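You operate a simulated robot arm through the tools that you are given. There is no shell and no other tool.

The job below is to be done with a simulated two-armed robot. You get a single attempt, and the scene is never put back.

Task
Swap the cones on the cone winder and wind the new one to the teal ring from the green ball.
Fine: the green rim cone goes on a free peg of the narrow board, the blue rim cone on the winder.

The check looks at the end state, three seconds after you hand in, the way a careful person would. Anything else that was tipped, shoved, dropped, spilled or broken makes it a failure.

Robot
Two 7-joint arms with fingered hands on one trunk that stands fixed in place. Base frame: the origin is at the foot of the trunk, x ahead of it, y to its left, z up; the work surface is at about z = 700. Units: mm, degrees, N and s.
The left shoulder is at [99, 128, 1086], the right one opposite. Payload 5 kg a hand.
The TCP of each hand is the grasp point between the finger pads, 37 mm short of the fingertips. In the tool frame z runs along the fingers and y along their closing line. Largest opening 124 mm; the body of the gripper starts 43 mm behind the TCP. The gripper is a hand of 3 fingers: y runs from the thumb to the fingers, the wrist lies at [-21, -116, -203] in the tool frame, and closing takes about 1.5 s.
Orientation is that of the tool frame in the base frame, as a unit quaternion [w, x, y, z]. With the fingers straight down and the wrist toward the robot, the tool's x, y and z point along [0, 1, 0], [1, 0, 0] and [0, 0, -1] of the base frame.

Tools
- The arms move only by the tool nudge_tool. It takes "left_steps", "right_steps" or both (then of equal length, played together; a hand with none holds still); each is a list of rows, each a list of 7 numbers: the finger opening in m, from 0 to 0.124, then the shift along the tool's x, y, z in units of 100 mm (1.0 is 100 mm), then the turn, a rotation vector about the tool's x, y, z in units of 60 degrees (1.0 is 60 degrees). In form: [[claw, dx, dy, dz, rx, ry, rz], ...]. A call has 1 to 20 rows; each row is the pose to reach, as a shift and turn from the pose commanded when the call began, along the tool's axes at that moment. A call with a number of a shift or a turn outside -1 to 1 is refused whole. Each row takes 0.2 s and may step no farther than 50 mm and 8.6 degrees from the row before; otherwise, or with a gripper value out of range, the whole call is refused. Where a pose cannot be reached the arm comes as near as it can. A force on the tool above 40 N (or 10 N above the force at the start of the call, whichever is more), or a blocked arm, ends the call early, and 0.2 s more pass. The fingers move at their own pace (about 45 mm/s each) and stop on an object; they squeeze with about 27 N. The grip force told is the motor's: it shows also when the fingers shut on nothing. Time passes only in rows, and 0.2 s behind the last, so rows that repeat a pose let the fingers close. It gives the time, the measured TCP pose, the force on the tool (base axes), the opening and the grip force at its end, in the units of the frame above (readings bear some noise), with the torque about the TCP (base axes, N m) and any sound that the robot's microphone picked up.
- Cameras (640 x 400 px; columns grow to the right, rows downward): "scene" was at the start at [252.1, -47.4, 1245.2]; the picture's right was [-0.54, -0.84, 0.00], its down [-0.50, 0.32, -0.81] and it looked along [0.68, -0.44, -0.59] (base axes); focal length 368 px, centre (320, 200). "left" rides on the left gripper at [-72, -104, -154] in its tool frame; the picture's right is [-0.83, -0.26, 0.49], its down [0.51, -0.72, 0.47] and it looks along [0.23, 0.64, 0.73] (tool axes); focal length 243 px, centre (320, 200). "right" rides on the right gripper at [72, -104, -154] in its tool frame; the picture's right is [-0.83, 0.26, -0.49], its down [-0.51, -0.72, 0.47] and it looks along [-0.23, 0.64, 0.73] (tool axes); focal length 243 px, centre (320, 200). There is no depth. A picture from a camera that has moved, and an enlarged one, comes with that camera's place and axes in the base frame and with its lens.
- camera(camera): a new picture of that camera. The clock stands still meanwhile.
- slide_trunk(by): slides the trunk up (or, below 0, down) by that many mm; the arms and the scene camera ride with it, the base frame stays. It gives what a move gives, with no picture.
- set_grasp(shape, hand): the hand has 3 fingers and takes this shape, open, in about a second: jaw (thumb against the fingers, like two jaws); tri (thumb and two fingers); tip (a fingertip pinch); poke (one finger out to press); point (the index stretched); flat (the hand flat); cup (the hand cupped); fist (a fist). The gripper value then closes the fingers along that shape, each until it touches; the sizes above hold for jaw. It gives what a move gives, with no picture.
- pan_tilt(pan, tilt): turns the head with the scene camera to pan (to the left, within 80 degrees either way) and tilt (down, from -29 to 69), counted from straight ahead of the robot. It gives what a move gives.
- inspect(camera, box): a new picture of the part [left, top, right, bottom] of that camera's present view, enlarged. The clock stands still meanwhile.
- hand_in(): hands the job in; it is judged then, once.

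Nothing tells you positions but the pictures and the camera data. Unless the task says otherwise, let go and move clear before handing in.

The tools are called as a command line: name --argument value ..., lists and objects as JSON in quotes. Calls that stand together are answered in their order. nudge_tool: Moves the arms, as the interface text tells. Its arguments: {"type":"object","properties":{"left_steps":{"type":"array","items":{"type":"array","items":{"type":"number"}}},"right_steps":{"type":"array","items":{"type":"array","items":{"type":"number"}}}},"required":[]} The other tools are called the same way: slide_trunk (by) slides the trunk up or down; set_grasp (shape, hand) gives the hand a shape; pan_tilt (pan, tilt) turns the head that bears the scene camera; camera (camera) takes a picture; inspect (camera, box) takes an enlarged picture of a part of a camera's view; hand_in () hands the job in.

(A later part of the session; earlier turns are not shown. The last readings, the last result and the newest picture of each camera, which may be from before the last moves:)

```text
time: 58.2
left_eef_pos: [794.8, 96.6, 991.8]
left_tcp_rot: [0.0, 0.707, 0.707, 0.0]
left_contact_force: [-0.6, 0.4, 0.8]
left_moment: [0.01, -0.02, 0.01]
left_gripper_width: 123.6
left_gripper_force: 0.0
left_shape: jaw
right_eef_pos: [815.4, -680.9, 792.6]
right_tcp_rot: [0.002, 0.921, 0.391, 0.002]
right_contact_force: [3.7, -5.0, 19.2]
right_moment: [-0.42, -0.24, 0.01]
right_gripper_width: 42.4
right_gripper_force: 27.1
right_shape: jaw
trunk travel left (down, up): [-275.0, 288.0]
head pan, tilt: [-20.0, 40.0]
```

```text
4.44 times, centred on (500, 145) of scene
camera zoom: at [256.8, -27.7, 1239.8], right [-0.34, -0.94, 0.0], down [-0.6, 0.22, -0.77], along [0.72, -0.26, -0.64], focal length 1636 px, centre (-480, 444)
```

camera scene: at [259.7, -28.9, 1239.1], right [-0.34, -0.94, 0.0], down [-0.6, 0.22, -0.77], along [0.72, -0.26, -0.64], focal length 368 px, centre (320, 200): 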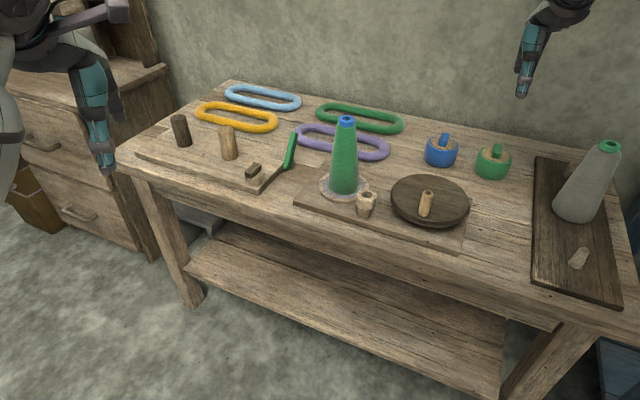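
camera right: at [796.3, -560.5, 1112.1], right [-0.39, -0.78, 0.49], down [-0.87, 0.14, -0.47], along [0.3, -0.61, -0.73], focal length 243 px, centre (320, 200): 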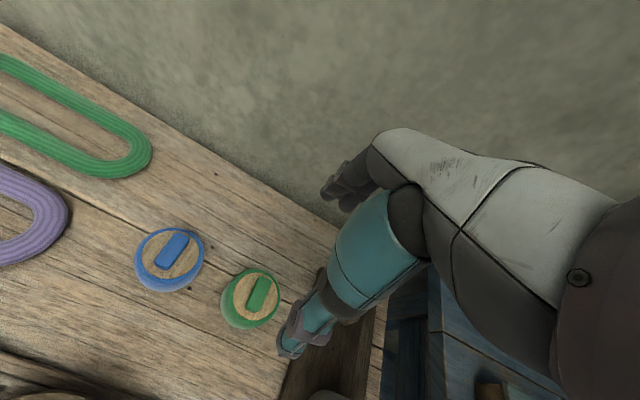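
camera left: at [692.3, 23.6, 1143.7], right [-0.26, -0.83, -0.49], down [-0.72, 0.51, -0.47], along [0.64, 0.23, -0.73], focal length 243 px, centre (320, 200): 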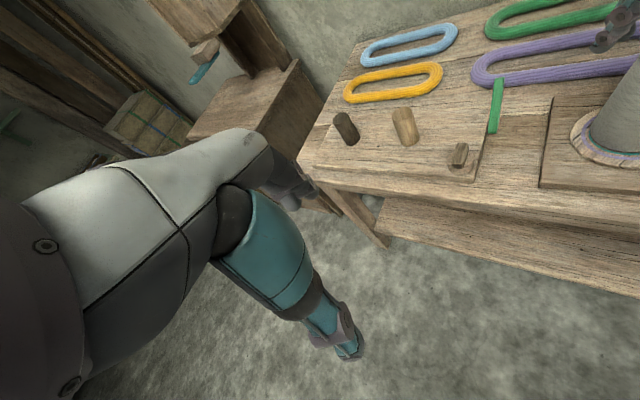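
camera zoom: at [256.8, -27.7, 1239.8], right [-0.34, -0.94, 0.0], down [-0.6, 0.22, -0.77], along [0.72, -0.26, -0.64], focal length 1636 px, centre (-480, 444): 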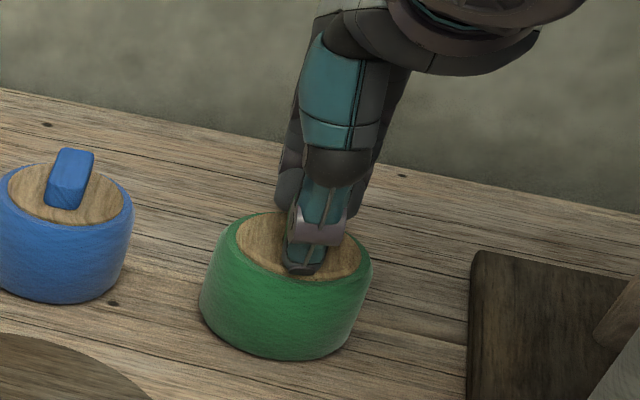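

Gripped at 42 mm; fingertips press lightly on the core. A dark spot under the tab suggests a hole beneath it, so the tab may be a plug. Lifting slowly to see what comes along.

nudge_tool --right_steps '[[0.0, 0, 0, -0.03, 0, 0, 0], [0.0, 0, 0, -0.06, 0, 0, 0], [0.0, 0, 0, -0.09, 0, 0, 0], [0.0, 0, 0, -0.12, 0, 0, 0]]'

inspect --camera "right" --box '[240, 170, 360, 300]'

inspect --camera "scene" --box '[460, 100, 540, 190]'

```text
time: 59.2
left_eef_pos: [796.2, 94.9, 989.2]
left_tcp_rot: [0.0, 0.707, 0.707, 0.0]
left_contact_force: [-0.1, 0.2, -0.1]
left_moment: [-0.03, -0.02, 0.02]
left_gripper_width: 123.7
left_gripper_force: 0.0
left_shape: jaw
right_eef_pos: [815.2, -681.4, 802.1]
right_tcp_rot: [0.0, 0.921, 0.39, 0.0]
right_contact_force: [-1.0, -0.4, 0.9]
right_moment: [-0.03, -0.01, 0.02]
right_gripper_width: 37.6
right_gripper_force: 26.8
right_shape: jaw
trunk travel left (down, up): [-275.0, 288.0]
head pan, tilt: [-20.0, 40.0]
```

```text
3.08 times, centred on (300, 235) of right
camera zoom: at [790.5, -557.5, 954.3], right [-0.39, -0.78, 0.49], down [-0.87, 0.14, -0.47], along [0.3, -0.61, -0.73], focal length 746 px, centre (382, 92)
```

zoom: 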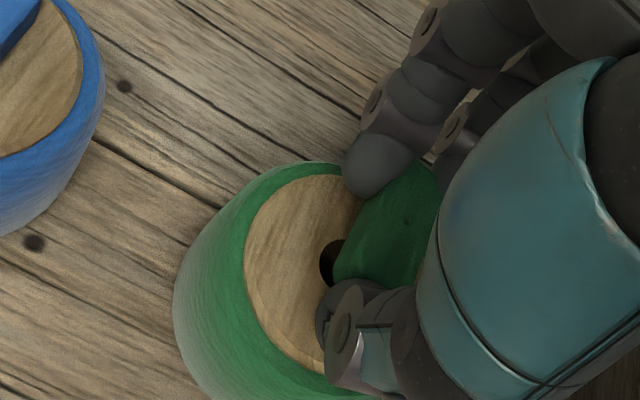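

```text
4.44 times, centred on (500, 145) of scene
camera zoom: at [258.3, -29.0, 1239.4], right [-0.34, -0.94, 0.0], down [-0.6, 0.22, -0.77], along [0.72, -0.26, -0.64], focal length 1636 px, centre (-480, 444)
```

zoom: 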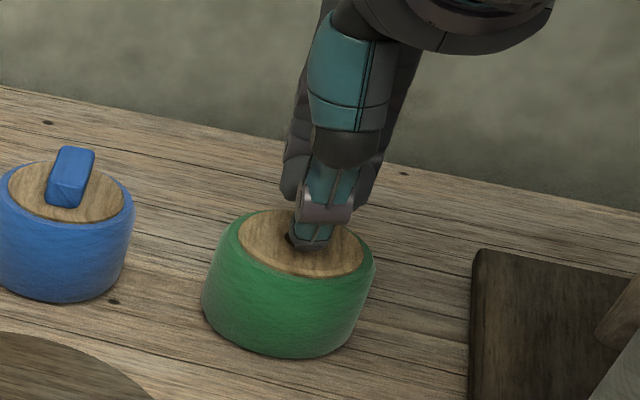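

The tab comes off as a plug, leaving a hole in the ball's core, so it should go into the winder's cup. Lifting higher and looking at the plug's underside.

nudge_tool --right_steps '[[0.0, 0, 0, -0.15, 0, 0, 0], [0.0, 0, 0, -0.3, 0, 0, 0], [0.0, 0, 0, -0.5, 0, 0, 0], [0.0, 0, 0, -0.75, 0, 0, 0], [0.0, 0, 0, -1.0, 0, 0, 0]]'

inspect --camera "right" --box '[220, 170, 360, 330]'

inspect --camera "scene" --box '[460, 60, 560, 190]'

inspect --camera "scene" --box '[490, 75, 530, 115]'

```text
time: 60.4
left_eef_pos: [795.9, 96.1, 990.5]
left_tcp_rot: [-0.001, 0.708, 0.706, 0.001]
left_contact_force: [-0.8, 0.2, -0.1]
left_moment: [0.0, -0.03, 0.01]
left_gripper_width: 123.5
left_gripper_force: 0.0
left_shape: jaw
right_eef_pos: [816.2, -681.9, 903.1]
right_tcp_rot: [0.001, 0.92, 0.391, 0.0]
right_contact_force: [-0.7, -0.1, 0.4]
right_moment: [-0.02, 0.0, 0.01]
right_gripper_width: 37.5
right_gripper_force: 26.1
right_shape: jaw
trunk travel left (down, up): [-275.0, 288.0]
head pan, tilt: [-20.0, 40.0]
```

```text
2.50 times, centred on (290, 250) of right
camera zoom: at [791.9, -557.4, 1055.7], right [-0.39, -0.78, 0.49], down [-0.87, 0.14, -0.47], along [0.3, -0.61, -0.73], focal length 606 px, centre (395, 75)
```

zoom: 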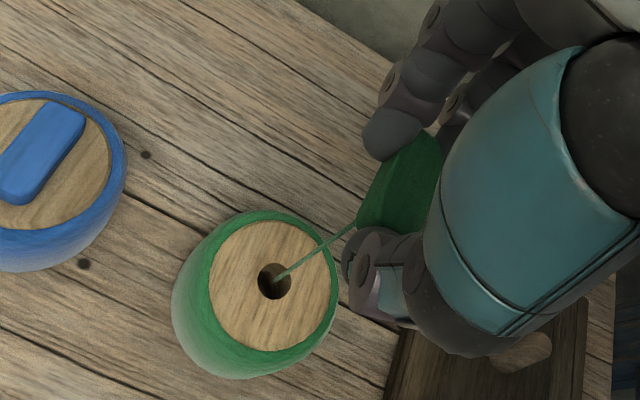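

```text
3.08 times, centred on (510, 125) of scene
camera zoom: at [258.1, -28.7, 1239.5], right [-0.34, -0.94, 0.0], down [-0.6, 0.22, -0.77], along [0.72, -0.26, -0.64], focal length 1132 px, centre (-265, 431)
```

zoom: 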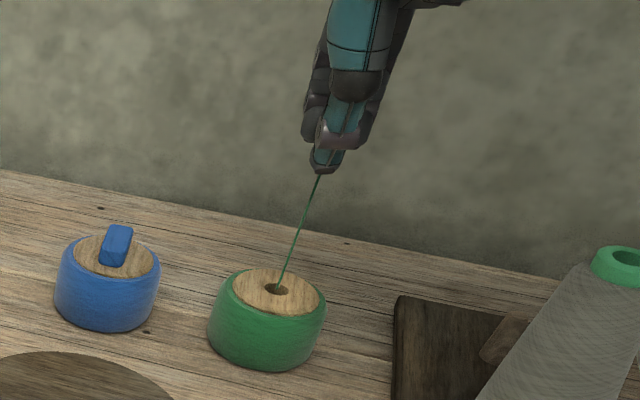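

```text
10.00 times, centred on (510, 95) of scene
camera zoom: at [258.1, -28.7, 1239.5], right [-0.34, -0.94, 0.0], down [-0.6, 0.22, -0.77], along [0.72, -0.26, -0.64], focal length 3681 px, centre (-1580, 1250)
```

zoom: 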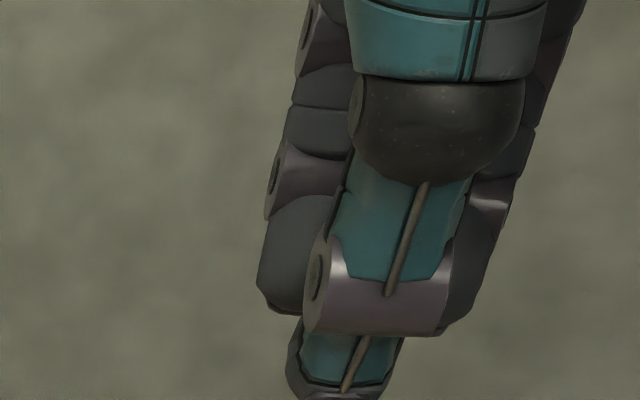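

Yes: a green yarn runs from the ball's hole to the plug in my hand. I'll zoom to see the plug's shape in the grip.

inspect --camera "right" --box '[280, 200, 340, 260]'

inspect --camera "right" --box '[250, 230, 310, 290]'

inspect --camera "scene" --box '[500, 92, 530, 122]'

```text
6.67 times, centred on (310, 230) of right
camera zoom: at [791.9, -557.4, 1055.7], right [-0.39, -0.78, 0.49], down [-0.87, 0.14, -0.47], along [0.3, -0.61, -0.73], focal length 1618 px, centre (387, 0)
```

zoom: 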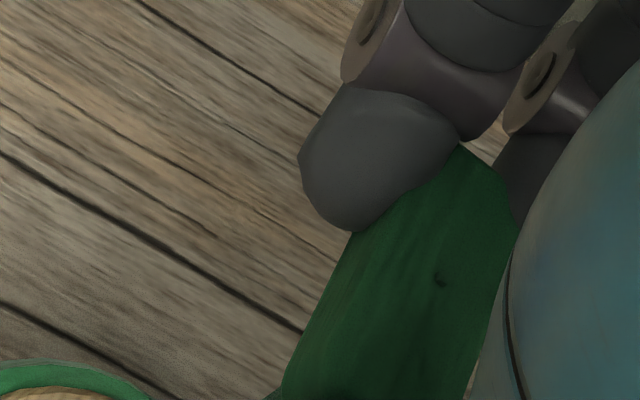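

```text
6.67 times, centred on (280, 260) of right
camera zoom: at [791.9, -557.4, 1055.7], right [-0.39, -0.78, 0.49], down [-0.87, 0.14, -0.47], along [0.3, -0.61, -0.73], focal length 1618 px, centre (587, -200)
```

zoom: 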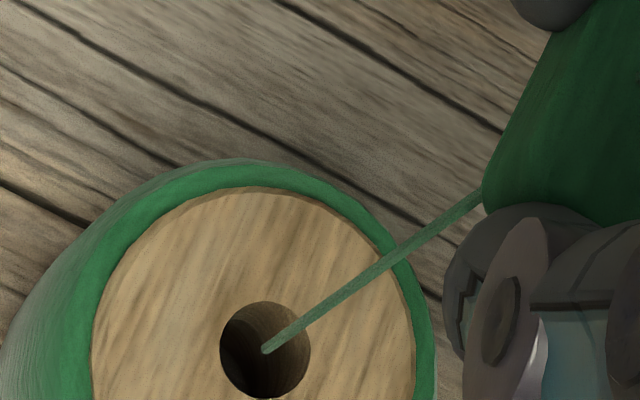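

```text
13.33 times, centred on (515, 107) of scene
camera zoom: at [258.1, -28.7, 1239.5], right [-0.34, -0.94, 0.0], down [-0.6, 0.22, -0.77], along [0.72, -0.26, -0.64], focal length 4908 px, centre (-2280, 1440)
```

zoom: 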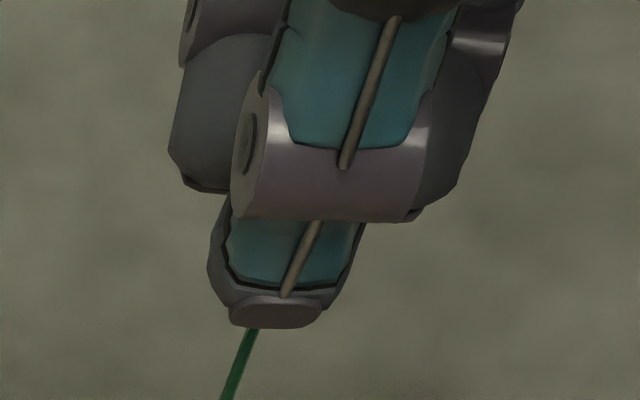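

I need to know whether the plug has a pin underneath. I'll raise the hand above eye level near the middle and look up at it with the head camera.

nudge_tool --right_steps '[[0.0, 0, 0, -0.25, 0, 0, 0], [0.0, 0, 0, -0.5, 0, 0, 0], [0.0, 0, 0, -0.75, 0, 0, 0], [0.0, 0, 0, -1.0, 0, 0, 0]]'

nudge_tool --right_steps '[[0.0, 0.1, -0.25, -0.25, 0, 0, 0], [0.0, 0.15, -0.5, -0.5, 0, 0, 0], [0.0, 0.2, -0.75, -0.75, 0, 0, 0], [0.0, 0.25, -1.0, -1.0, 0, 0, 0]]'

nudge_tool --right_steps '[[0.0, 0.1, -0.25, -0.25, 0, 0, 0], [0.0, 0.15, -0.5, -0.5, 0, 0, 0], [0.0, 0.2, -0.75, -0.75, 0, 0, 0], [0.0, 0.25, -1.0, -1.0, 0, 0, 0]]'

pan_tilt --pan -35 --tilt 5

camera --camera "scene"

```text
time: 61.4
left_eef_pos: [797.1, 96.8, 991.1]
left_tcp_rot: [0.0, 0.708, 0.706, 0.001]
left_contact_force: [0.0, 0.6, -0.1]
left_moment: [-0.01, -0.01, 0.01]
left_gripper_width: 123.8
left_gripper_force: 0.0
left_shape: jaw
right_eef_pos: [816.6, -680.1, 1002.1]
right_tcp_rot: [0.001, 0.92, 0.391, 0.001]
right_contact_force: [0.3, 1.6, -0.2]
right_moment: [-0.03, -0.03, 0.0]
right_gripper_width: 37.6
right_gripper_force: 27.0
right_shape: jaw
trunk travel left (down, up): [-275.0, 288.0]
head pan, tilt: [-20.0, 40.0]
```

```text
time: 62.4
left_eef_pos: [794.5, 96.4, 991.4]
left_tcp_rot: [0.002, 0.707, 0.707, 0.0]
left_contact_force: [0.6, 0.0, -0.4]
left_moment: [-0.03, -0.03, -0.01]
left_gripper_width: 123.6
left_gripper_force: 0.0
left_shape: jaw
right_eef_pos: [760.2, -591.1, 1105.6]
right_tcp_rot: [0.002, 0.921, 0.391, 0.001]
right_contact_force: [-0.5, 0.6, -0.4]
right_moment: [-0.05, 0.01, -0.01]
right_gripper_width: 37.6
right_gripper_force: 26.1
right_shape: jaw
trunk travel left (down, up): [-275.0, 288.0]
head pan, tilt: [-20.0, 40.0]
```

```text
time: 63.4
left_eef_pos: [794.9, 96.5, 991.2]
left_tcp_rot: [0.002, 0.707, 0.707, -0.001]
left_contact_force: [-0.5, 1.2, -0.3]
left_moment: [0.01, -0.01, -0.01]
left_gripper_width: 123.7
left_gripper_force: 0.0
left_shape: jaw
right_eef_pos: [705.1, -505.0, 1202.6]
right_tcp_rot: [0.001, 0.921, 0.391, 0.0]
right_contact_force: [-0.9, -0.4, -0.3]
right_moment: [-0.02, -0.05, 0.0]
right_gripper_width: 37.5
right_gripper_force: 26.7
right_shape: jaw
trunk travel left (down, up): [-275.0, 288.0]
head pan, tilt: [-20.0, 40.0]
```

```text
time: 64.4
left_eef_pos: [796.5, 95.0, 989.5]
left_tcp_rot: [0.0, 0.707, 0.707, 0.0]
left_contact_force: [1.2, 0.3, -0.6]
left_moment: [0.02, 0.0, 0.02]
left_gripper_width: 123.6
left_gripper_force: 0.0
left_shape: jaw
right_eef_pos: [705.9, -506.4, 1200.0]
right_tcp_rot: [0.001, 0.92, 0.391, 0.0]
right_contact_force: [0.0, 0.2, -0.1]
right_moment: [-0.02, 0.0, 0.03]
right_gripper_width: 37.4
right_gripper_force: 27.0
right_shape: jaw
trunk travel left (down, up): [-275.0, 288.0]
head pan, tilt: [-35.0, 5.0]
```

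```text
taken
camera scene: at [253.6, -52.5, 1295.1], right [-0.57, -0.82, 0.0], down [-0.07, 0.05, -1.0], along [0.82, -0.57, -0.09], focal length 368 px, centre (320, 200)
```

scene: 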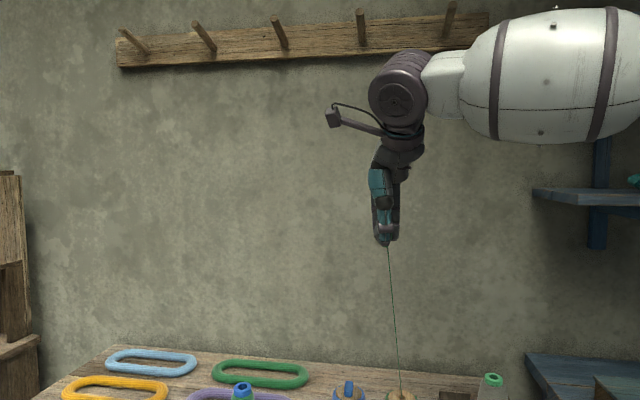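

The thumb hides the plug from this side. I'll turn the hand back by 44° so I see the bar from its flank, rather than stretching the yarn further.

nudge_tool --right_steps '[[0.0, 0, 0, 0, 0, 0, -0.12], [0.0, 0, 0, 0, 0, 0, -0.24], [0.0, 0, 0, 0, 0, 0, -0.36], [0.0, 0, 0, 0, 0, 0, -0.48], [0.0, 0, 0, 0, 0, 0, -0.6], [0.0, 0, 0, 0, 0, 0, -0.7333]]'

inspect --camera "scene" --box '[350, 170, 430, 260]'

inspect --camera "scene" --box '[370, 220, 402, 252]'

```text
time: 65.8
left_eef_pos: [795.6, 94.7, 989.7]
left_tcp_rot: [0.0, 0.707, 0.708, 0.0]
left_contact_force: [0.5, 0.2, 0.7]
left_moment: [0.01, -0.01, 0.01]
left_gripper_width: 123.3
left_gripper_force: 0.2
left_shape: jaw
right_eef_pos: [705.7, -507.1, 1200.4]
right_tcp_rot: [0.001, 0.706, 0.708, 0.001]
right_contact_force: [0.6, 0.0, -0.3]
right_moment: [0.03, -0.01, 0.03]
right_gripper_width: 37.5
right_gripper_force: 26.6
right_shape: jaw
trunk travel left (down, up): [-275.0, 288.0]
head pan, tilt: [-35.0, 5.0]
```

```text
4.44 times, centred on (390, 215) of scene
camera zoom: at [254.1, -53.4, 1295.0], right [-0.57, -0.82, 0.0], down [-0.07, 0.05, -1.0], along [0.82, -0.57, -0.09], focal length 1636 px, centre (9, 133)
```

zoom: 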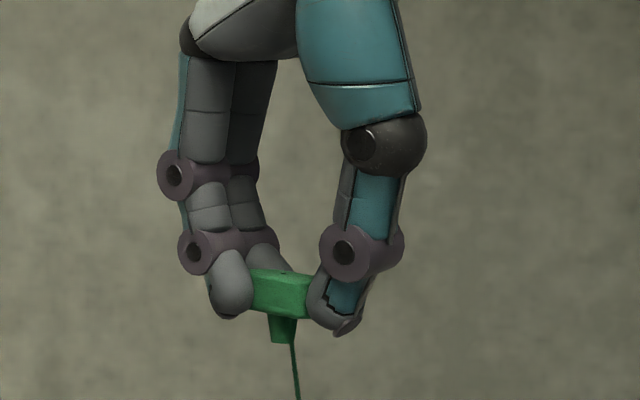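

```text
12.50 times, centred on (386, 236) of scene
camera zoom: at [254.1, -53.4, 1295.0], right [-0.57, -0.82, 0.0], down [-0.07, 0.05, -1.0], along [0.82, -0.57, -0.09], focal length 4601 px, centre (-505, -250)
```

zoom: 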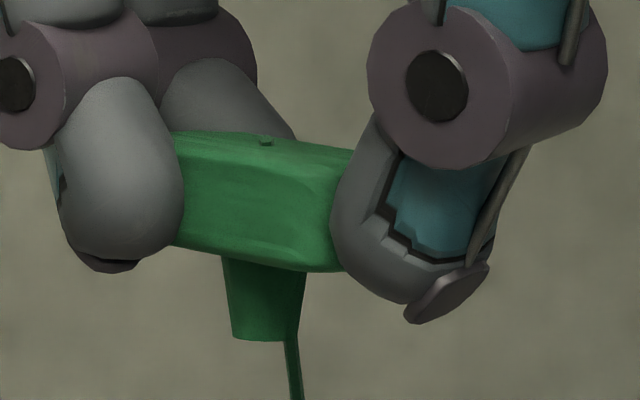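

The plug is T-shaped: a bar with a pin (about 11 mm thick, 12 mm long) that will fit the cup's 23 mm hole. Now moving over toward the cup at about (768, -315).

nudge_tool --right_steps '[[0.0, 0.2, 0.06, 0.2, 0, 0, 0], [0.0, 0.4, 0.12, 0.4, 0, 0, 0], [0.0, 0.6, 0.18, 0.6, 0, 0, 0], [0.0, 0.8, 0.24, 0.8, 0, 0, 0], [0.0, 0.96, 0.31, 1.0, 0, 0, 0]]'

nudge_tool --right_steps '[[0.0, 0.2, 0.06, 0.2, 0, 0, 0], [0.0, 0.4, 0.12, 0.4, 0, 0, 0], [0.0, 0.6, 0.18, 0.6, 0, 0, 0], [0.0, 0.8, 0.24, 0.8, 0, 0, 0], [0.0, 0.96, 0.31, 1.0, 0, 0, 0]]'

nudge_tool --right_steps '[[0.0, 0, 0, 0, 0, 0, -0.125], [0.0, 0, 0, 0, 0, 0, -0.25], [0.0, 0, 0, 0, 0, 0, -0.375], [0.0, 0, 0, 0, 0, 0, -0.5], [0.0, 0, 0, 0, 0, 0, -0.625], [0.0, 0, 0, 0, 0, 0, -0.75], [0.0, 0, 0, 0, 0, 0, -0.875], [0.0, 0, 0, 0, 0, 0, -1.0]]'

pan_tilt --pan -29 --tilt 35

camera --camera "scene"

camera --camera "right"

```text
time: 67.0
left_eef_pos: [796.2, 96.4, 989.2]
left_tcp_rot: [0.0, 0.707, 0.707, 0.0]
left_contact_force: [-0.9, 0.0, 0.1]
left_moment: [0.01, 0.01, -0.02]
left_gripper_width: 123.4
left_gripper_force: 0.1
left_shape: jaw
right_eef_pos: [740.0, -411.1, 1100.0]
right_tcp_rot: [0.001, 0.707, 0.708, 0.001]
right_contact_force: [1.6, -0.1, 0.2]
right_moment: [0.0, 0.05, 0.02]
right_gripper_width: 37.7
right_gripper_force: 26.4
right_shape: jaw
trunk travel left (down, up): [-275.0, 288.0]
head pan, tilt: [-35.0, 5.0]
```

```text
time: 68.2
left_eef_pos: [797.5, 95.1, 989.5]
left_tcp_rot: [0.001, 0.707, 0.707, 0.0]
left_contact_force: [-0.3, -0.6, 0.4]
left_moment: [-0.01, 0.0, 0.0]
left_gripper_width: 123.5
left_gripper_force: 0.0
left_shape: jaw
right_eef_pos: [770.0, -312.4, 1002.0]
right_tcp_rot: [-0.001, 0.707, 0.707, 0.0]
right_contact_force: [0.4, -0.4, 0.4]
right_moment: [-0.05, 0.03, 0.02]
right_gripper_width: 37.5
right_gripper_force: 26.7
right_shape: jaw
trunk travel left (down, up): [-275.0, 288.0]
head pan, tilt: [-35.0, 5.0]
```

```text
time: 70.0
left_eef_pos: [796.2, 95.7, 989.3]
left_tcp_rot: [0.0, 0.707, 0.707, 0.0]
left_contact_force: [1.0, 0.2, -0.6]
left_moment: [0.01, 0.02, 0.02]
left_gripper_width: 123.8
left_gripper_force: 0.0
left_shape: jaw
right_eef_pos: [768.3, -314.5, 1001.1]
right_tcp_rot: [-0.001, 0.258, 0.966, 0.0]
right_contact_force: [0.0, -0.1, 0.6]
right_moment: [-0.01, 0.0, -0.01]
right_gripper_width: 37.7
right_gripper_force: 27.2
right_shape: jaw
trunk travel left (down, up): [-275.0, 288.0]
head pan, tilt: [-35.0, 5.0]
```

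```text
time: 71.0
left_eef_pos: [796.2, 95.8, 989.6]
left_tcp_rot: [0.0, 0.707, 0.707, 0.0]
left_contact_force: [0.2, -0.6, 0.8]
left_moment: [0.0, 0.01, -0.02]
left_gripper_width: 123.6
left_gripper_force: 0.1
left_shape: jaw
right_eef_pos: [767.4, -314.6, 1000.7]
right_tcp_rot: [0.001, 0.259, 0.966, 0.0]
right_contact_force: [-0.5, -0.1, 0.3]
right_moment: [0.01, -0.01, -0.02]
right_gripper_width: 37.9
right_gripper_force: 27.2
right_shape: jaw
trunk travel left (down, up): [-275.0, 288.0]
head pan, tilt: [-29.0, 35.0]
```

```text
taken
camera scene: at [255.7, -42.7, 1247.0], right [-0.48, -0.87, 0.0], down [-0.5, 0.28, -0.82], along [0.72, -0.4, -0.57], focal length 368 px, centre (320, 200)
```

scene: 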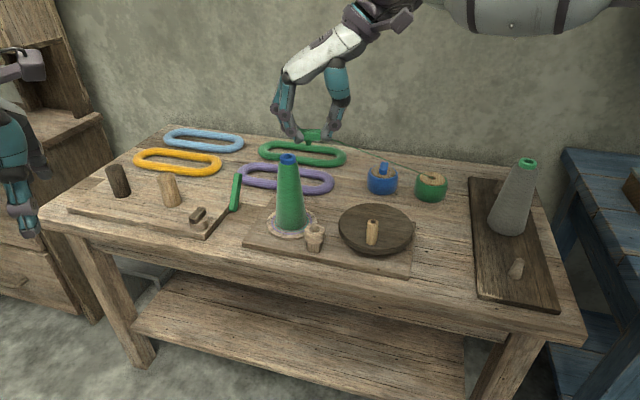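

```text
taken
camera right: at [653.6, -368.9, 1154.4], right [0.85, -0.19, 0.49], down [0.08, -0.88, -0.47], along [0.52, 0.44, -0.73], focal length 243 px, centre (320, 200)
```

right: 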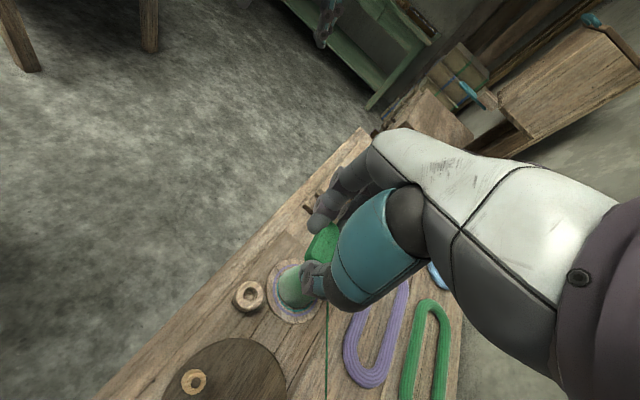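

The bar is now side-on to the head camera, so I can align the pin with the cup precisely. Zooming on both.

inspect --camera "scene" --box '[280, 115, 344, 155]'

inspect --camera "scene" --box '[290, 215, 338, 260]'

inspect --camera "right" --box '[225, 210, 345, 330]'

```text
10.00 times, centred on (312, 135) of scene
camera zoom: at [255.7, -42.7, 1247.0], right [-0.48, -0.87, 0.0], down [-0.5, 0.28, -0.82], along [0.72, -0.4, -0.57], focal length 3681 px, centre (400, 850)
```

zoom: 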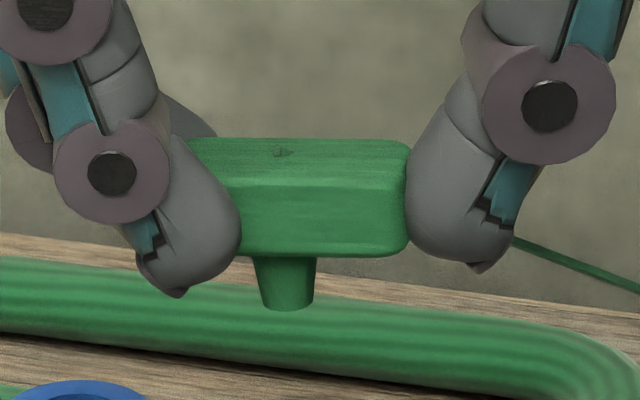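

```text
8.89 times, centred on (314, 238) of scene
camera zoom: at [255.7, -42.7, 1247.0], right [-0.48, -0.87, 0.0], down [-0.5, 0.28, -0.82], along [0.72, -0.4, -0.57], focal length 3272 px, centre (373, -133)
```

zoom: 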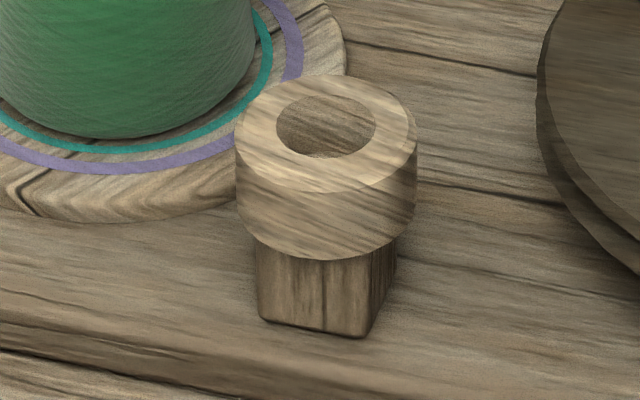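

```text
3.33 times, centred on (285, 270) of right
camera zoom: at [653.6, -368.9, 1154.4], right [0.85, -0.19, 0.49], down [0.08, -0.88, -0.47], along [0.52, 0.44, -0.73], focal length 809 px, centre (437, -33)
```

zoom: 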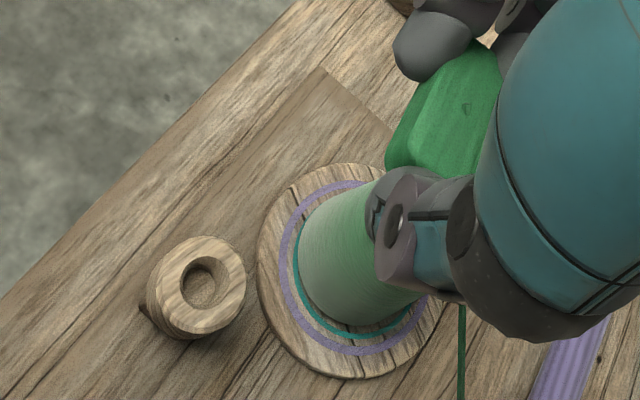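

The pin sits about 7.5 mm toward the fingers from the TCP, so the TCP should go to about (763, -320). Shifting and descending partway, then re-checking.

nudge_tool --right_steps '[[0.0, 0.008, -0.074, 0.2, 0, 0, 0], [0.0, 0.008, -0.074, 0.4, 0, 0, 0], [0.0, 0.008, -0.074, 0.6, 0, 0, 0], [0.0, 0.008, -0.074, 0.8, 0, 0, 0], [0.0, 0.008, -0.074, 1.0, 0, 0, 0]]'

nudge_tool --right_steps '[[0.0, 0, 0, 0.15, 0, 0, 0], [0.0, 0, 0, 0.3, 0, 0, 0], [0.0, 0, 0, 0.45, 0, 0, 0], [0.0, 0, 0, 0.6, 0, 0, 0]]'

inspect --camera "scene" --box '[250, 180, 370, 260]'

inspect --camera "right" --box '[225, 180, 345, 310]'

```text
time: 72.2
left_eef_pos: [796.1, 96.7, 989.8]
left_tcp_rot: [0.0, 0.707, 0.707, 0.0]
left_contact_force: [0.4, 0.5, 0.1]
left_moment: [0.04, 0.04, 0.01]
left_gripper_width: 123.6
left_gripper_force: 0.0
left_shape: jaw
right_eef_pos: [763.0, -317.4, 902.2]
right_tcp_rot: [0.001, 0.26, 0.966, 0.0]
right_contact_force: [0.4, 0.1, -0.7]
right_moment: [-0.02, 0.02, -0.01]
right_gripper_width: 37.6
right_gripper_force: 27.3
right_shape: jaw
trunk travel left (down, up): [-275.0, 288.0]
head pan, tilt: [-29.0, 35.0]
```

```text
time: 73.2
left_eef_pos: [797.1, 95.2, 989.7]
left_tcp_rot: [0.002, 0.707, 0.707, -0.001]
left_contact_force: [-0.6, -0.2, 0.1]
left_moment: [-0.01, 0.0, -0.02]
left_gripper_width: 123.4
left_gripper_force: 0.1
left_shape: jaw
right_eef_pos: [765.0, -320.5, 841.6]
right_tcp_rot: [0.0, 0.258, 0.966, 0.0]
right_contact_force: [0.5, 0.9, 0.1]
right_moment: [-0.01, 0.02, -0.02]
right_gripper_width: 37.8
right_gripper_force: 27.1
right_shape: jaw
trunk travel left (down, up): [-275.0, 288.0]
head pan, tilt: [-29.0, 35.0]
```

```text
5.00 times, centred on (310, 220) of scene
camera zoom: at [256.1, -42.9, 1246.8], right [-0.48, -0.87, 0.0], down [-0.5, 0.28, -0.82], along [0.72, -0.4, -0.57], focal length 1840 px, centre (370, 100)
```

zoom: 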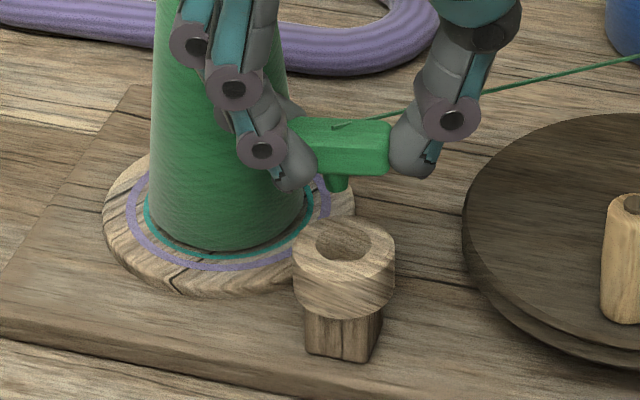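

```text
3.08 times, centred on (285, 245) of right
camera zoom: at [650.1, -374.4, 994.6], right [0.85, -0.19, 0.49], down [0.08, -0.88, -0.47], along [0.52, 0.44, -0.73], focal length 746 px, centre (428, 62)
```

zoom: 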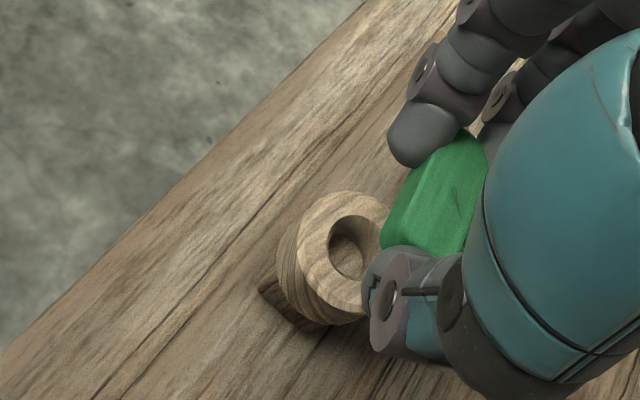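

The pin is within about 2 mm of the hole's centre. Correcting and lowering further.

nudge_tool --right_steps '[[0.0, 0.009, -0.014, 0.07, 0, 0, 0], [0.0, 0.009, -0.014, 0.14, 0, 0, 0], [0.0, 0.009, -0.014, 0.21, 0, 0, 0], [0.0, 0.009, -0.014, 0.26, 0, 0, 0]]'

inspect --camera "scene" --box '[280, 200, 344, 245]'

inspect --camera "right" --box '[255, 200, 335, 290]'

```text
time: 74.2
left_eef_pos: [796.4, 95.5, 990.2]
left_tcp_rot: [0.001, 0.707, 0.707, 0.0]
left_contact_force: [-0.2, -0.1, -0.7]
left_moment: [0.03, 0.03, 0.0]
left_gripper_width: 123.7
left_gripper_force: 0.0
left_shape: jaw
right_eef_pos: [762.3, -320.8, 815.6]
right_tcp_rot: [0.001, 0.258, 0.966, -0.001]
right_contact_force: [0.1, 0.3, -0.4]
right_moment: [0.0, 0.01, 0.0]
right_gripper_width: 37.7
right_gripper_force: 27.0
right_shape: jaw
trunk travel left (down, up): [-275.0, 288.0]
head pan, tilt: [-29.0, 35.0]
```

```text
8.89 times, centred on (312, 222) of scene
camera zoom: at [255.9, -42.8, 1246.9], right [-0.48, -0.87, 0.0], down [-0.5, 0.28, -0.82], along [0.72, -0.4, -0.57], focal length 3272 px, centre (391, 0)
```

zoom: 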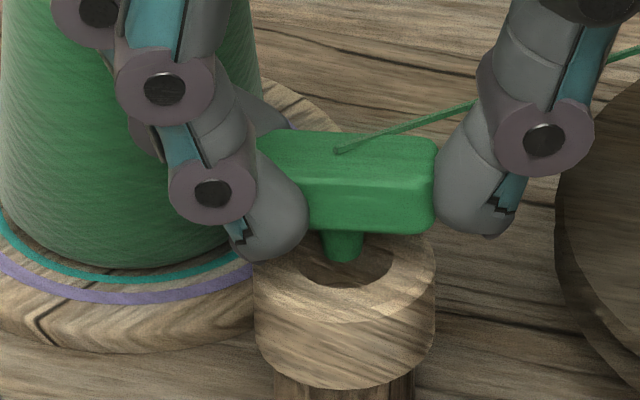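

```text
4.44 times, centred on (295, 245) of right
camera zoom: at [648.2, -375.7, 967.6], right [0.85, -0.19, 0.49], down [0.08, -0.88, -0.47], along [0.52, 0.44, -0.73], focal length 1078 px, centre (431, 0)
```

zoom: 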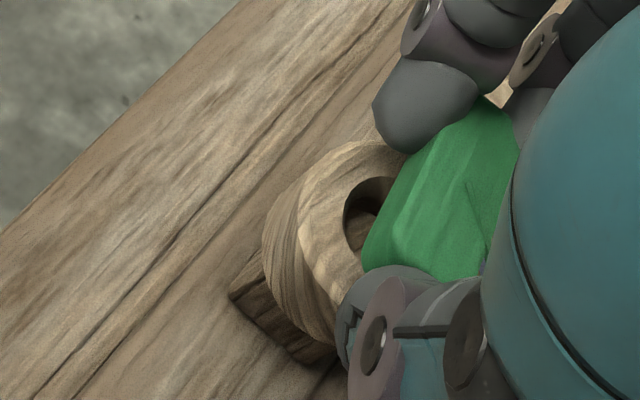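

The pin is right in the mouth of the hole, centred. Lowering until the bar rests on the cup.

nudge_tool --right_steps '[[0.0, 0, 0, 0.03, 0, 0, 0], [0.0, 0, 0, 0.06, 0, 0, 0], [0.0, 0, 0, 0.09, 0, 0, 0], [0.0, 0, 0, 0.12, 0, 0, 0]]'

inspect --camera "scene" --box '[280, 200, 344, 245]'

```text
time: 75.2
left_eef_pos: [794.9, 95.8, 991.7]
left_tcp_rot: [0.0, 0.707, 0.707, 0.001]
left_contact_force: [-0.1, -0.5, -0.4]
left_moment: [-0.01, 0.01, -0.01]
left_gripper_width: 123.6
left_gripper_force: 0.1
left_shape: jaw
right_eef_pos: [762.9, -320.0, 806.4]
right_tcp_rot: [0.002, 0.259, 0.966, 0.001]
right_contact_force: [-0.9, 0.8, 12.4]
right_moment: [0.33, -0.07, -0.01]
right_gripper_width: 38.0
right_gripper_force: 27.1
right_shape: jaw
trunk travel left (down, up): [-275.0, 288.0]
head pan, tilt: [-29.0, 35.0]
```

```text
8.89 times, centred on (312, 222) of scene
camera zoom: at [254.4, -42.1, 1247.4], right [-0.48, -0.87, 0.0], down [-0.5, 0.28, -0.82], along [0.72, -0.4, -0.57], focal length 3272 px, centre (391, 0)
```

zoom: 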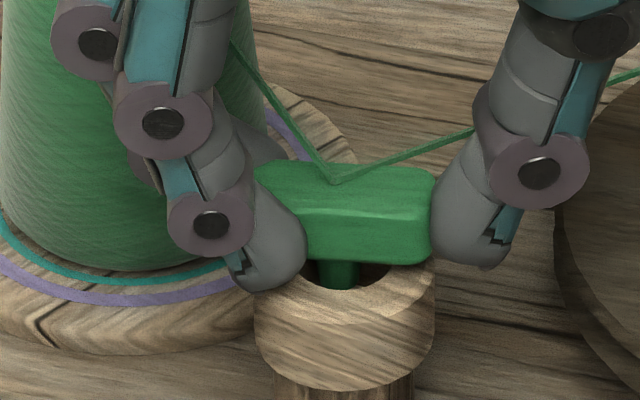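

Contact, and the yarn now runs from the plug on to the cone: it has registered as threaded. Easing up slightly and opening to let the plug drop the last few millimetres.

nudge_tool --right_steps '[[0.0, 0, 0, -0.02, 0, 0, 0], [0.05, 0, 0, -0.02, 0, 0, 0], [0.06, 0, 0, -0.02, 0, 0, 0], [0.07, 0, 0, -0.02, 0, 0, 0], [0.07, 0, 0, -0.02, 0, 0, 0]]'

inspect --camera "scene" --box '[270, 190, 366, 255]'

inspect --camera "right" --box '[255, 200, 335, 290]'

```text
time: 76.4
left_eef_pos: [795.7, 95.5, 989.8]
left_tcp_rot: [0.0, 0.707, 0.707, 0.0]
left_contact_force: [1.4, -0.6, -1.1]
left_moment: [0.0, 0.02, 0.01]
left_gripper_width: 123.7
left_gripper_force: 0.0
left_shape: jaw
right_eef_pos: [762.7, -321.0, 806.1]
right_tcp_rot: [0.001, 0.258, 0.966, 0.0]
right_contact_force: [0.4, -1.1, 0.7]
right_moment: [0.01, 0.0, 0.0]
right_gripper_width: 69.6
right_gripper_force: 0.1
right_shape: jaw
trunk travel left (down, up): [-275.0, 288.0]
head pan, tilt: [-29.0, 35.0]
```

```text
6.15 times, centred on (318, 222) of scene
camera zoom: at [255.6, -42.7, 1246.9], right [-0.48, -0.87, 0.0], down [-0.5, 0.28, -0.82], along [0.72, -0.4, -0.57], focal length 2265 px, centre (332, 62)
```

zoom: 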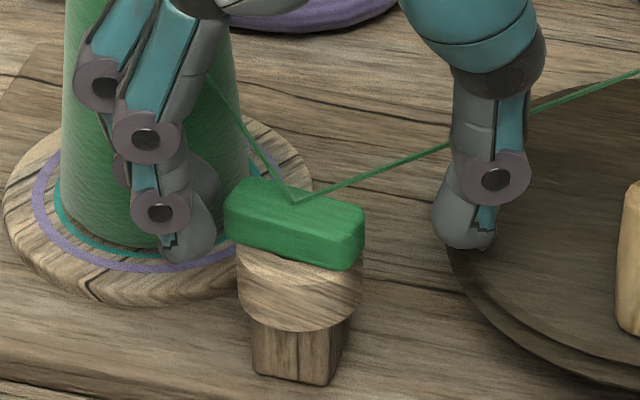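

```text
4.44 times, centred on (295, 245) of right
camera zoom: at [647.8, -375.5, 958.4], right [0.85, -0.19, 0.49], down [0.08, -0.88, -0.47], along [0.52, 0.44, -0.73], focal length 1078 px, centre (431, 0)
```

zoom: 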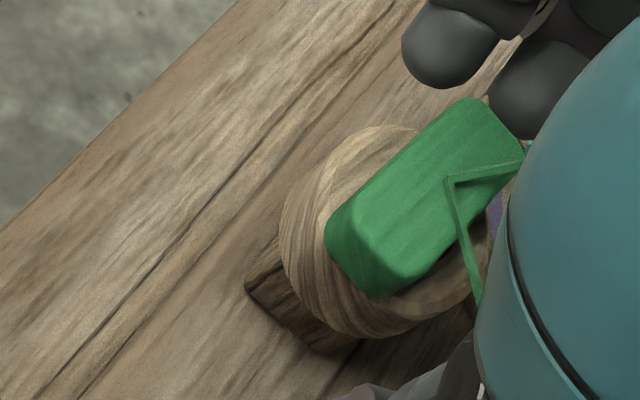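

The plug sits in the cup and the yarn runs ball → plug → cone. Rising straight up and clear.

nudge_tool --right_steps '[[0.07, 0, 0, -0.1, 0, 0, 0], [0.07, 0, 0, -0.3, 0, 0, 0], [0.07, 0, 0, -0.5, 0, 0, 0], [0.07, 0, 0, -0.75, 0, 0, 0], [0.07, 0, 0, -1.0, 0, 0, 0]]'

inspect --camera "scene" --box '[230, 150, 430, 270]'

inspect --camera "scene" --box '[260, 190, 340, 250]'

camera --camera "right"

```text
time: 77.6
left_eef_pos: [796.0, 96.2, 990.3]
left_tcp_rot: [0.001, 0.707, 0.707, 0.0]
left_contact_force: [0.2, 0.4, 0.1]
left_moment: [-0.01, 0.01, 0.0]
left_gripper_width: 123.4
left_gripper_force: 0.1
left_shape: jaw
right_eef_pos: [761.4, -321.2, 905.2]
right_tcp_rot: [0.001, 0.259, 0.966, 0.0]
right_contact_force: [-0.3, 0.7, -0.3]
right_moment: [-0.03, 0.0, 0.0]
right_gripper_width: 69.5
right_gripper_force: 0.0
right_shape: jaw
trunk travel left (down, up): [-275.0, 288.0]
head pan, tilt: [-29.0, 35.0]
```

```text
3.20 times, centred on (330, 210) of scene
camera zoom: at [255.2, -42.3, 1247.1], right [-0.48, -0.87, 0.0], down [-0.5, 0.28, -0.82], along [0.72, -0.4, -0.57], focal length 1178 px, centre (288, 168)
```

zoom: 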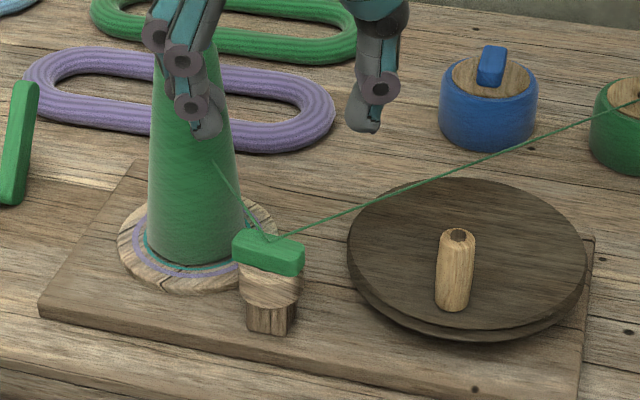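

```text
6.67 times, centred on (300, 220) of scene
camera zoom: at [255.2, -42.3, 1247.1], right [-0.48, -0.87, 0.0], down [-0.5, 0.28, -0.82], along [0.72, -0.4, -0.57], focal length 2454 px, centre (453, 67)
```

zoom: 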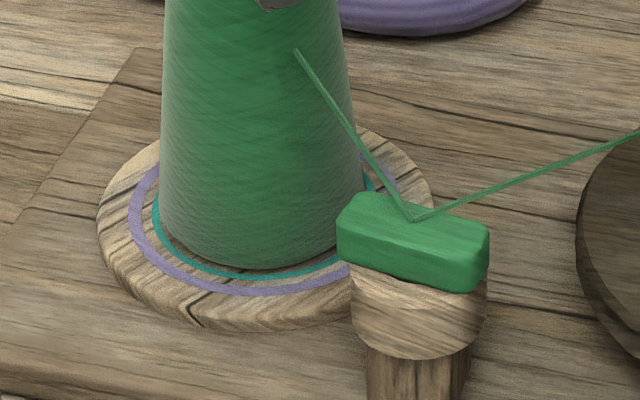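

```text
taken
camera right: at [647.0, -375.1, 1058.9], right [0.85, -0.19, 0.49], down [0.08, -0.88, -0.47], along [0.52, 0.44, -0.73], focal length 243 px, centre (320, 200)
```

right: 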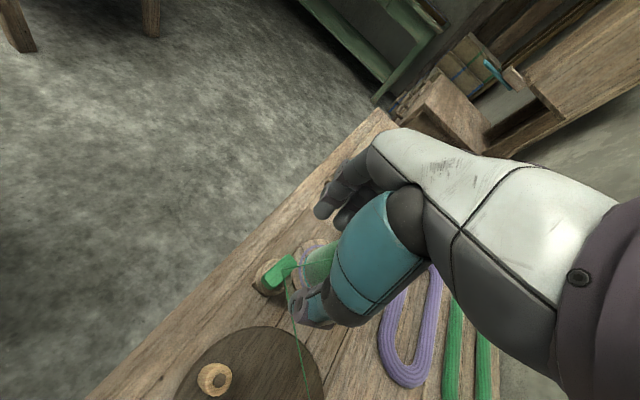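

Threading done. Next is the crank. I'll swing the hand back to its neutral yaw while moving off to a spot from which the right camera sees the wheel clearly.

nudge_tool --right_steps '[[0.07, 0, 0, -0.2, 0, 0, 0], [0.07, 0.0, -0.12, -0.4, 0, 0, 0.125], [0.07, 0.0, -0.24, -0.6, 0, 0, 0.25], [0.07, 0.0, -0.36, -0.6, 0, 0, 0.375], [0.07, 0.0, -0.48, -0.6, 0, 0, 0.5], [0.07, 0.0, -0.6, -0.6, 0, 0, 0.625], [0.07, 0.0, -0.72, -0.6, 0, 0, 0.75], [0.07, 0.0, -0.84, -0.6, 0, 0, 0.875], [0.07, 0.01, -0.985, -0.6, 0, 0, 1.0]]'

nudge_tool --right_steps '[[0.07, -0.25, -0.1, 0, 0, 0, 0], [0.07, -0.5, -0.2, 0, 0, 0, 0], [0.07, -0.75, -0.3, 0, 0, 0, 0], [0.07, -0.9, -0.4, 0, 0, 0, 0]]'

camera --camera "right"

camera --camera "scene"

```text
time: 79.6
left_eef_pos: [796.3, 96.2, 991.1]
left_tcp_rot: [0.001, 0.707, 0.708, 0.0]
left_contact_force: [0.1, -1.3, -0.2]
left_moment: [0.05, -0.01, 0.03]
left_gripper_width: 123.9
left_gripper_force: 0.2
left_shape: jaw
right_eef_pos: [711.5, -407.3, 966.6]
right_tcp_rot: [0.0, 0.708, 0.706, 0.001]
right_contact_force: [0.1, 0.4, 0.2]
right_moment: [0.03, -0.01, 0.03]
right_gripper_width: 69.4
right_gripper_force: 0.1
right_shape: jaw
trunk travel left (down, up): [-275.0, 288.0]
head pan, tilt: [-29.0, 35.0]
```

```text
time: 80.6
left_eef_pos: [796.0, 95.7, 990.7]
left_tcp_rot: [0.001, 0.707, 0.707, 0.0]
left_contact_force: [0.1, -0.1, 0.7]
left_moment: [-0.03, 0.01, 0.04]
left_gripper_width: 123.5
left_gripper_force: 0.2
left_shape: jaw
right_eef_pos: [671.6, -498.4, 965.1]
right_tcp_rot: [0.001, 0.707, 0.707, 0.002]
right_contact_force: [-0.7, 0.7, 0.5]
right_moment: [0.03, -0.03, -0.03]
right_gripper_width: 69.8
right_gripper_force: 0.1
right_shape: jaw
trunk travel left (down, up): [-275.0, 288.0]
head pan, tilt: [-29.0, 35.0]
```

```text
taken
camera right: at [568.2, -425.5, 1118.1], right [0.26, -0.83, 0.49], down [-0.72, -0.51, -0.47], along [0.64, -0.23, -0.73], focal length 243 px, centre (320, 200)
```

right: 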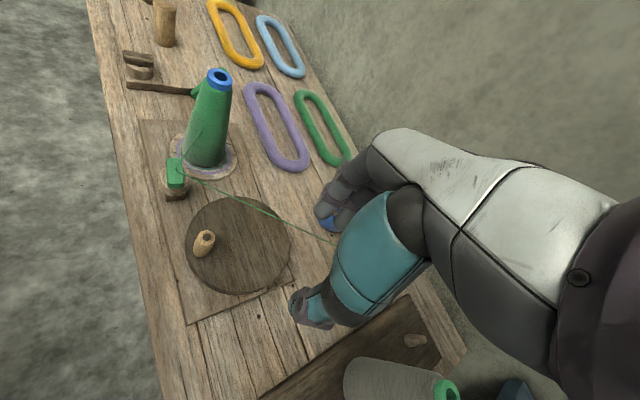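

```text
taken
camera scene: at [255.5, -43.3, 1247.0], right [-0.48, -0.87, 0.0], down [-0.5, 0.28, -0.82], along [0.72, -0.4, -0.57], focal length 368 px, centre (320, 200)
```

scene: 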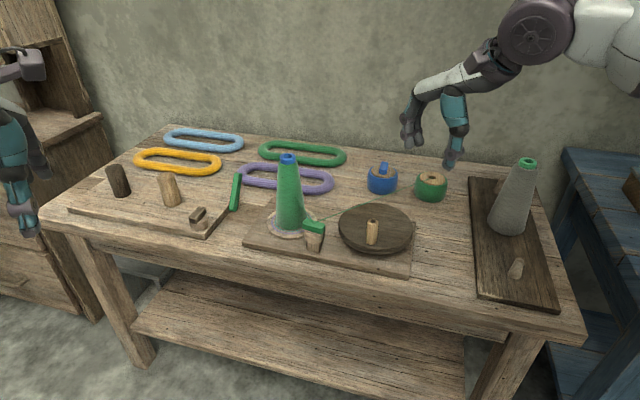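

Everything is standing as it should. Measuring the wheel and its handle from both cameras.

inspect --camera "right" --box '[175, 190, 305, 300]'

inspect --camera "right" --box '[185, 220, 225, 265]'

inspect --camera "scene" --box '[330, 195, 425, 265]'

inspect --camera "right" --box '[165, 65, 255, 195]'

```text
3.64 times, centred on (240, 245) of right
camera zoom: at [568.2, -425.5, 1118.1], right [0.26, -0.83, 0.49], down [-0.72, -0.51, -0.47], along [0.64, -0.23, -0.73], focal length 882 px, centre (611, 36)
```

zoom: 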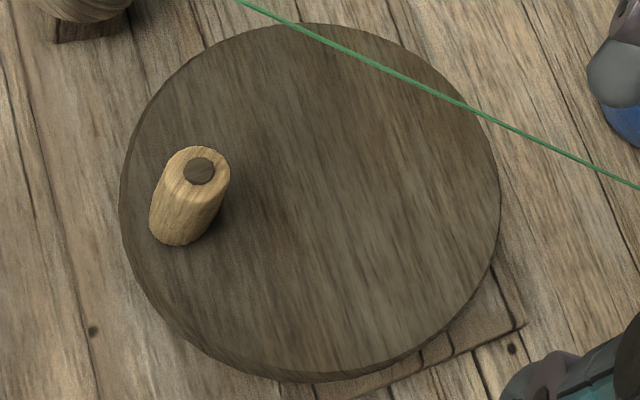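

```text
8.89 times, centred on (205, 242) of right
camera zoom: at [568.2, -425.5, 1118.1], right [0.26, -0.83, 0.49], down [-0.72, -0.51, -0.47], along [0.64, -0.23, -0.73], focal length 2157 px, centre (1342, -178)
```

zoom: 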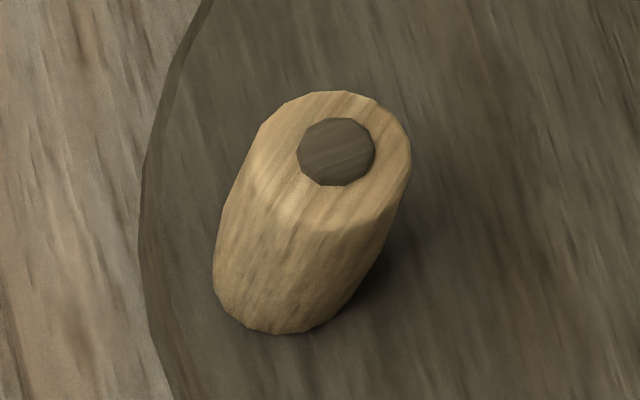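

```text
5.71 times, centred on (378, 230) of scene
camera zoom: at [255.5, -43.3, 1247.0], right [-0.48, -0.87, 0.0], down [-0.5, 0.28, -0.82], along [0.72, -0.4, -0.57], focal length 2103 px, centre (-9, 29)
```

zoom: 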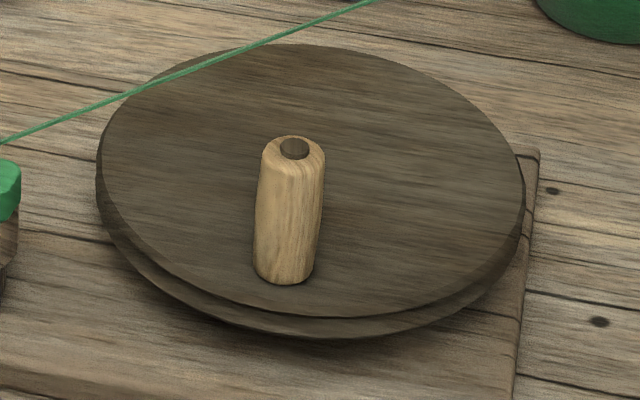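

```text
3.08 times, centred on (210, 130) of right
camera zoom: at [568.2, -425.5, 1118.1], right [0.26, -0.83, 0.49], down [-0.72, -0.51, -0.47], along [0.64, -0.23, -0.73], focal length 746 px, centre (658, 415)
```

zoom: 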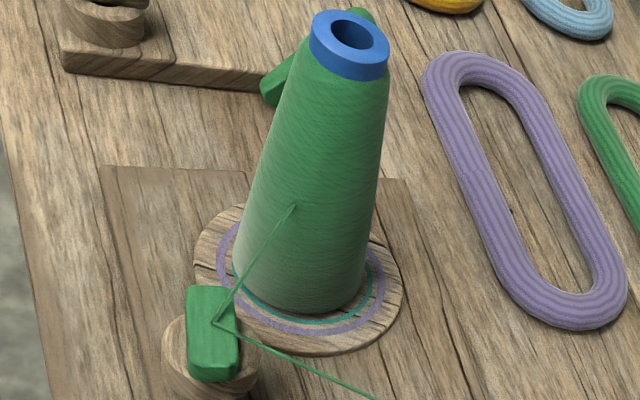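

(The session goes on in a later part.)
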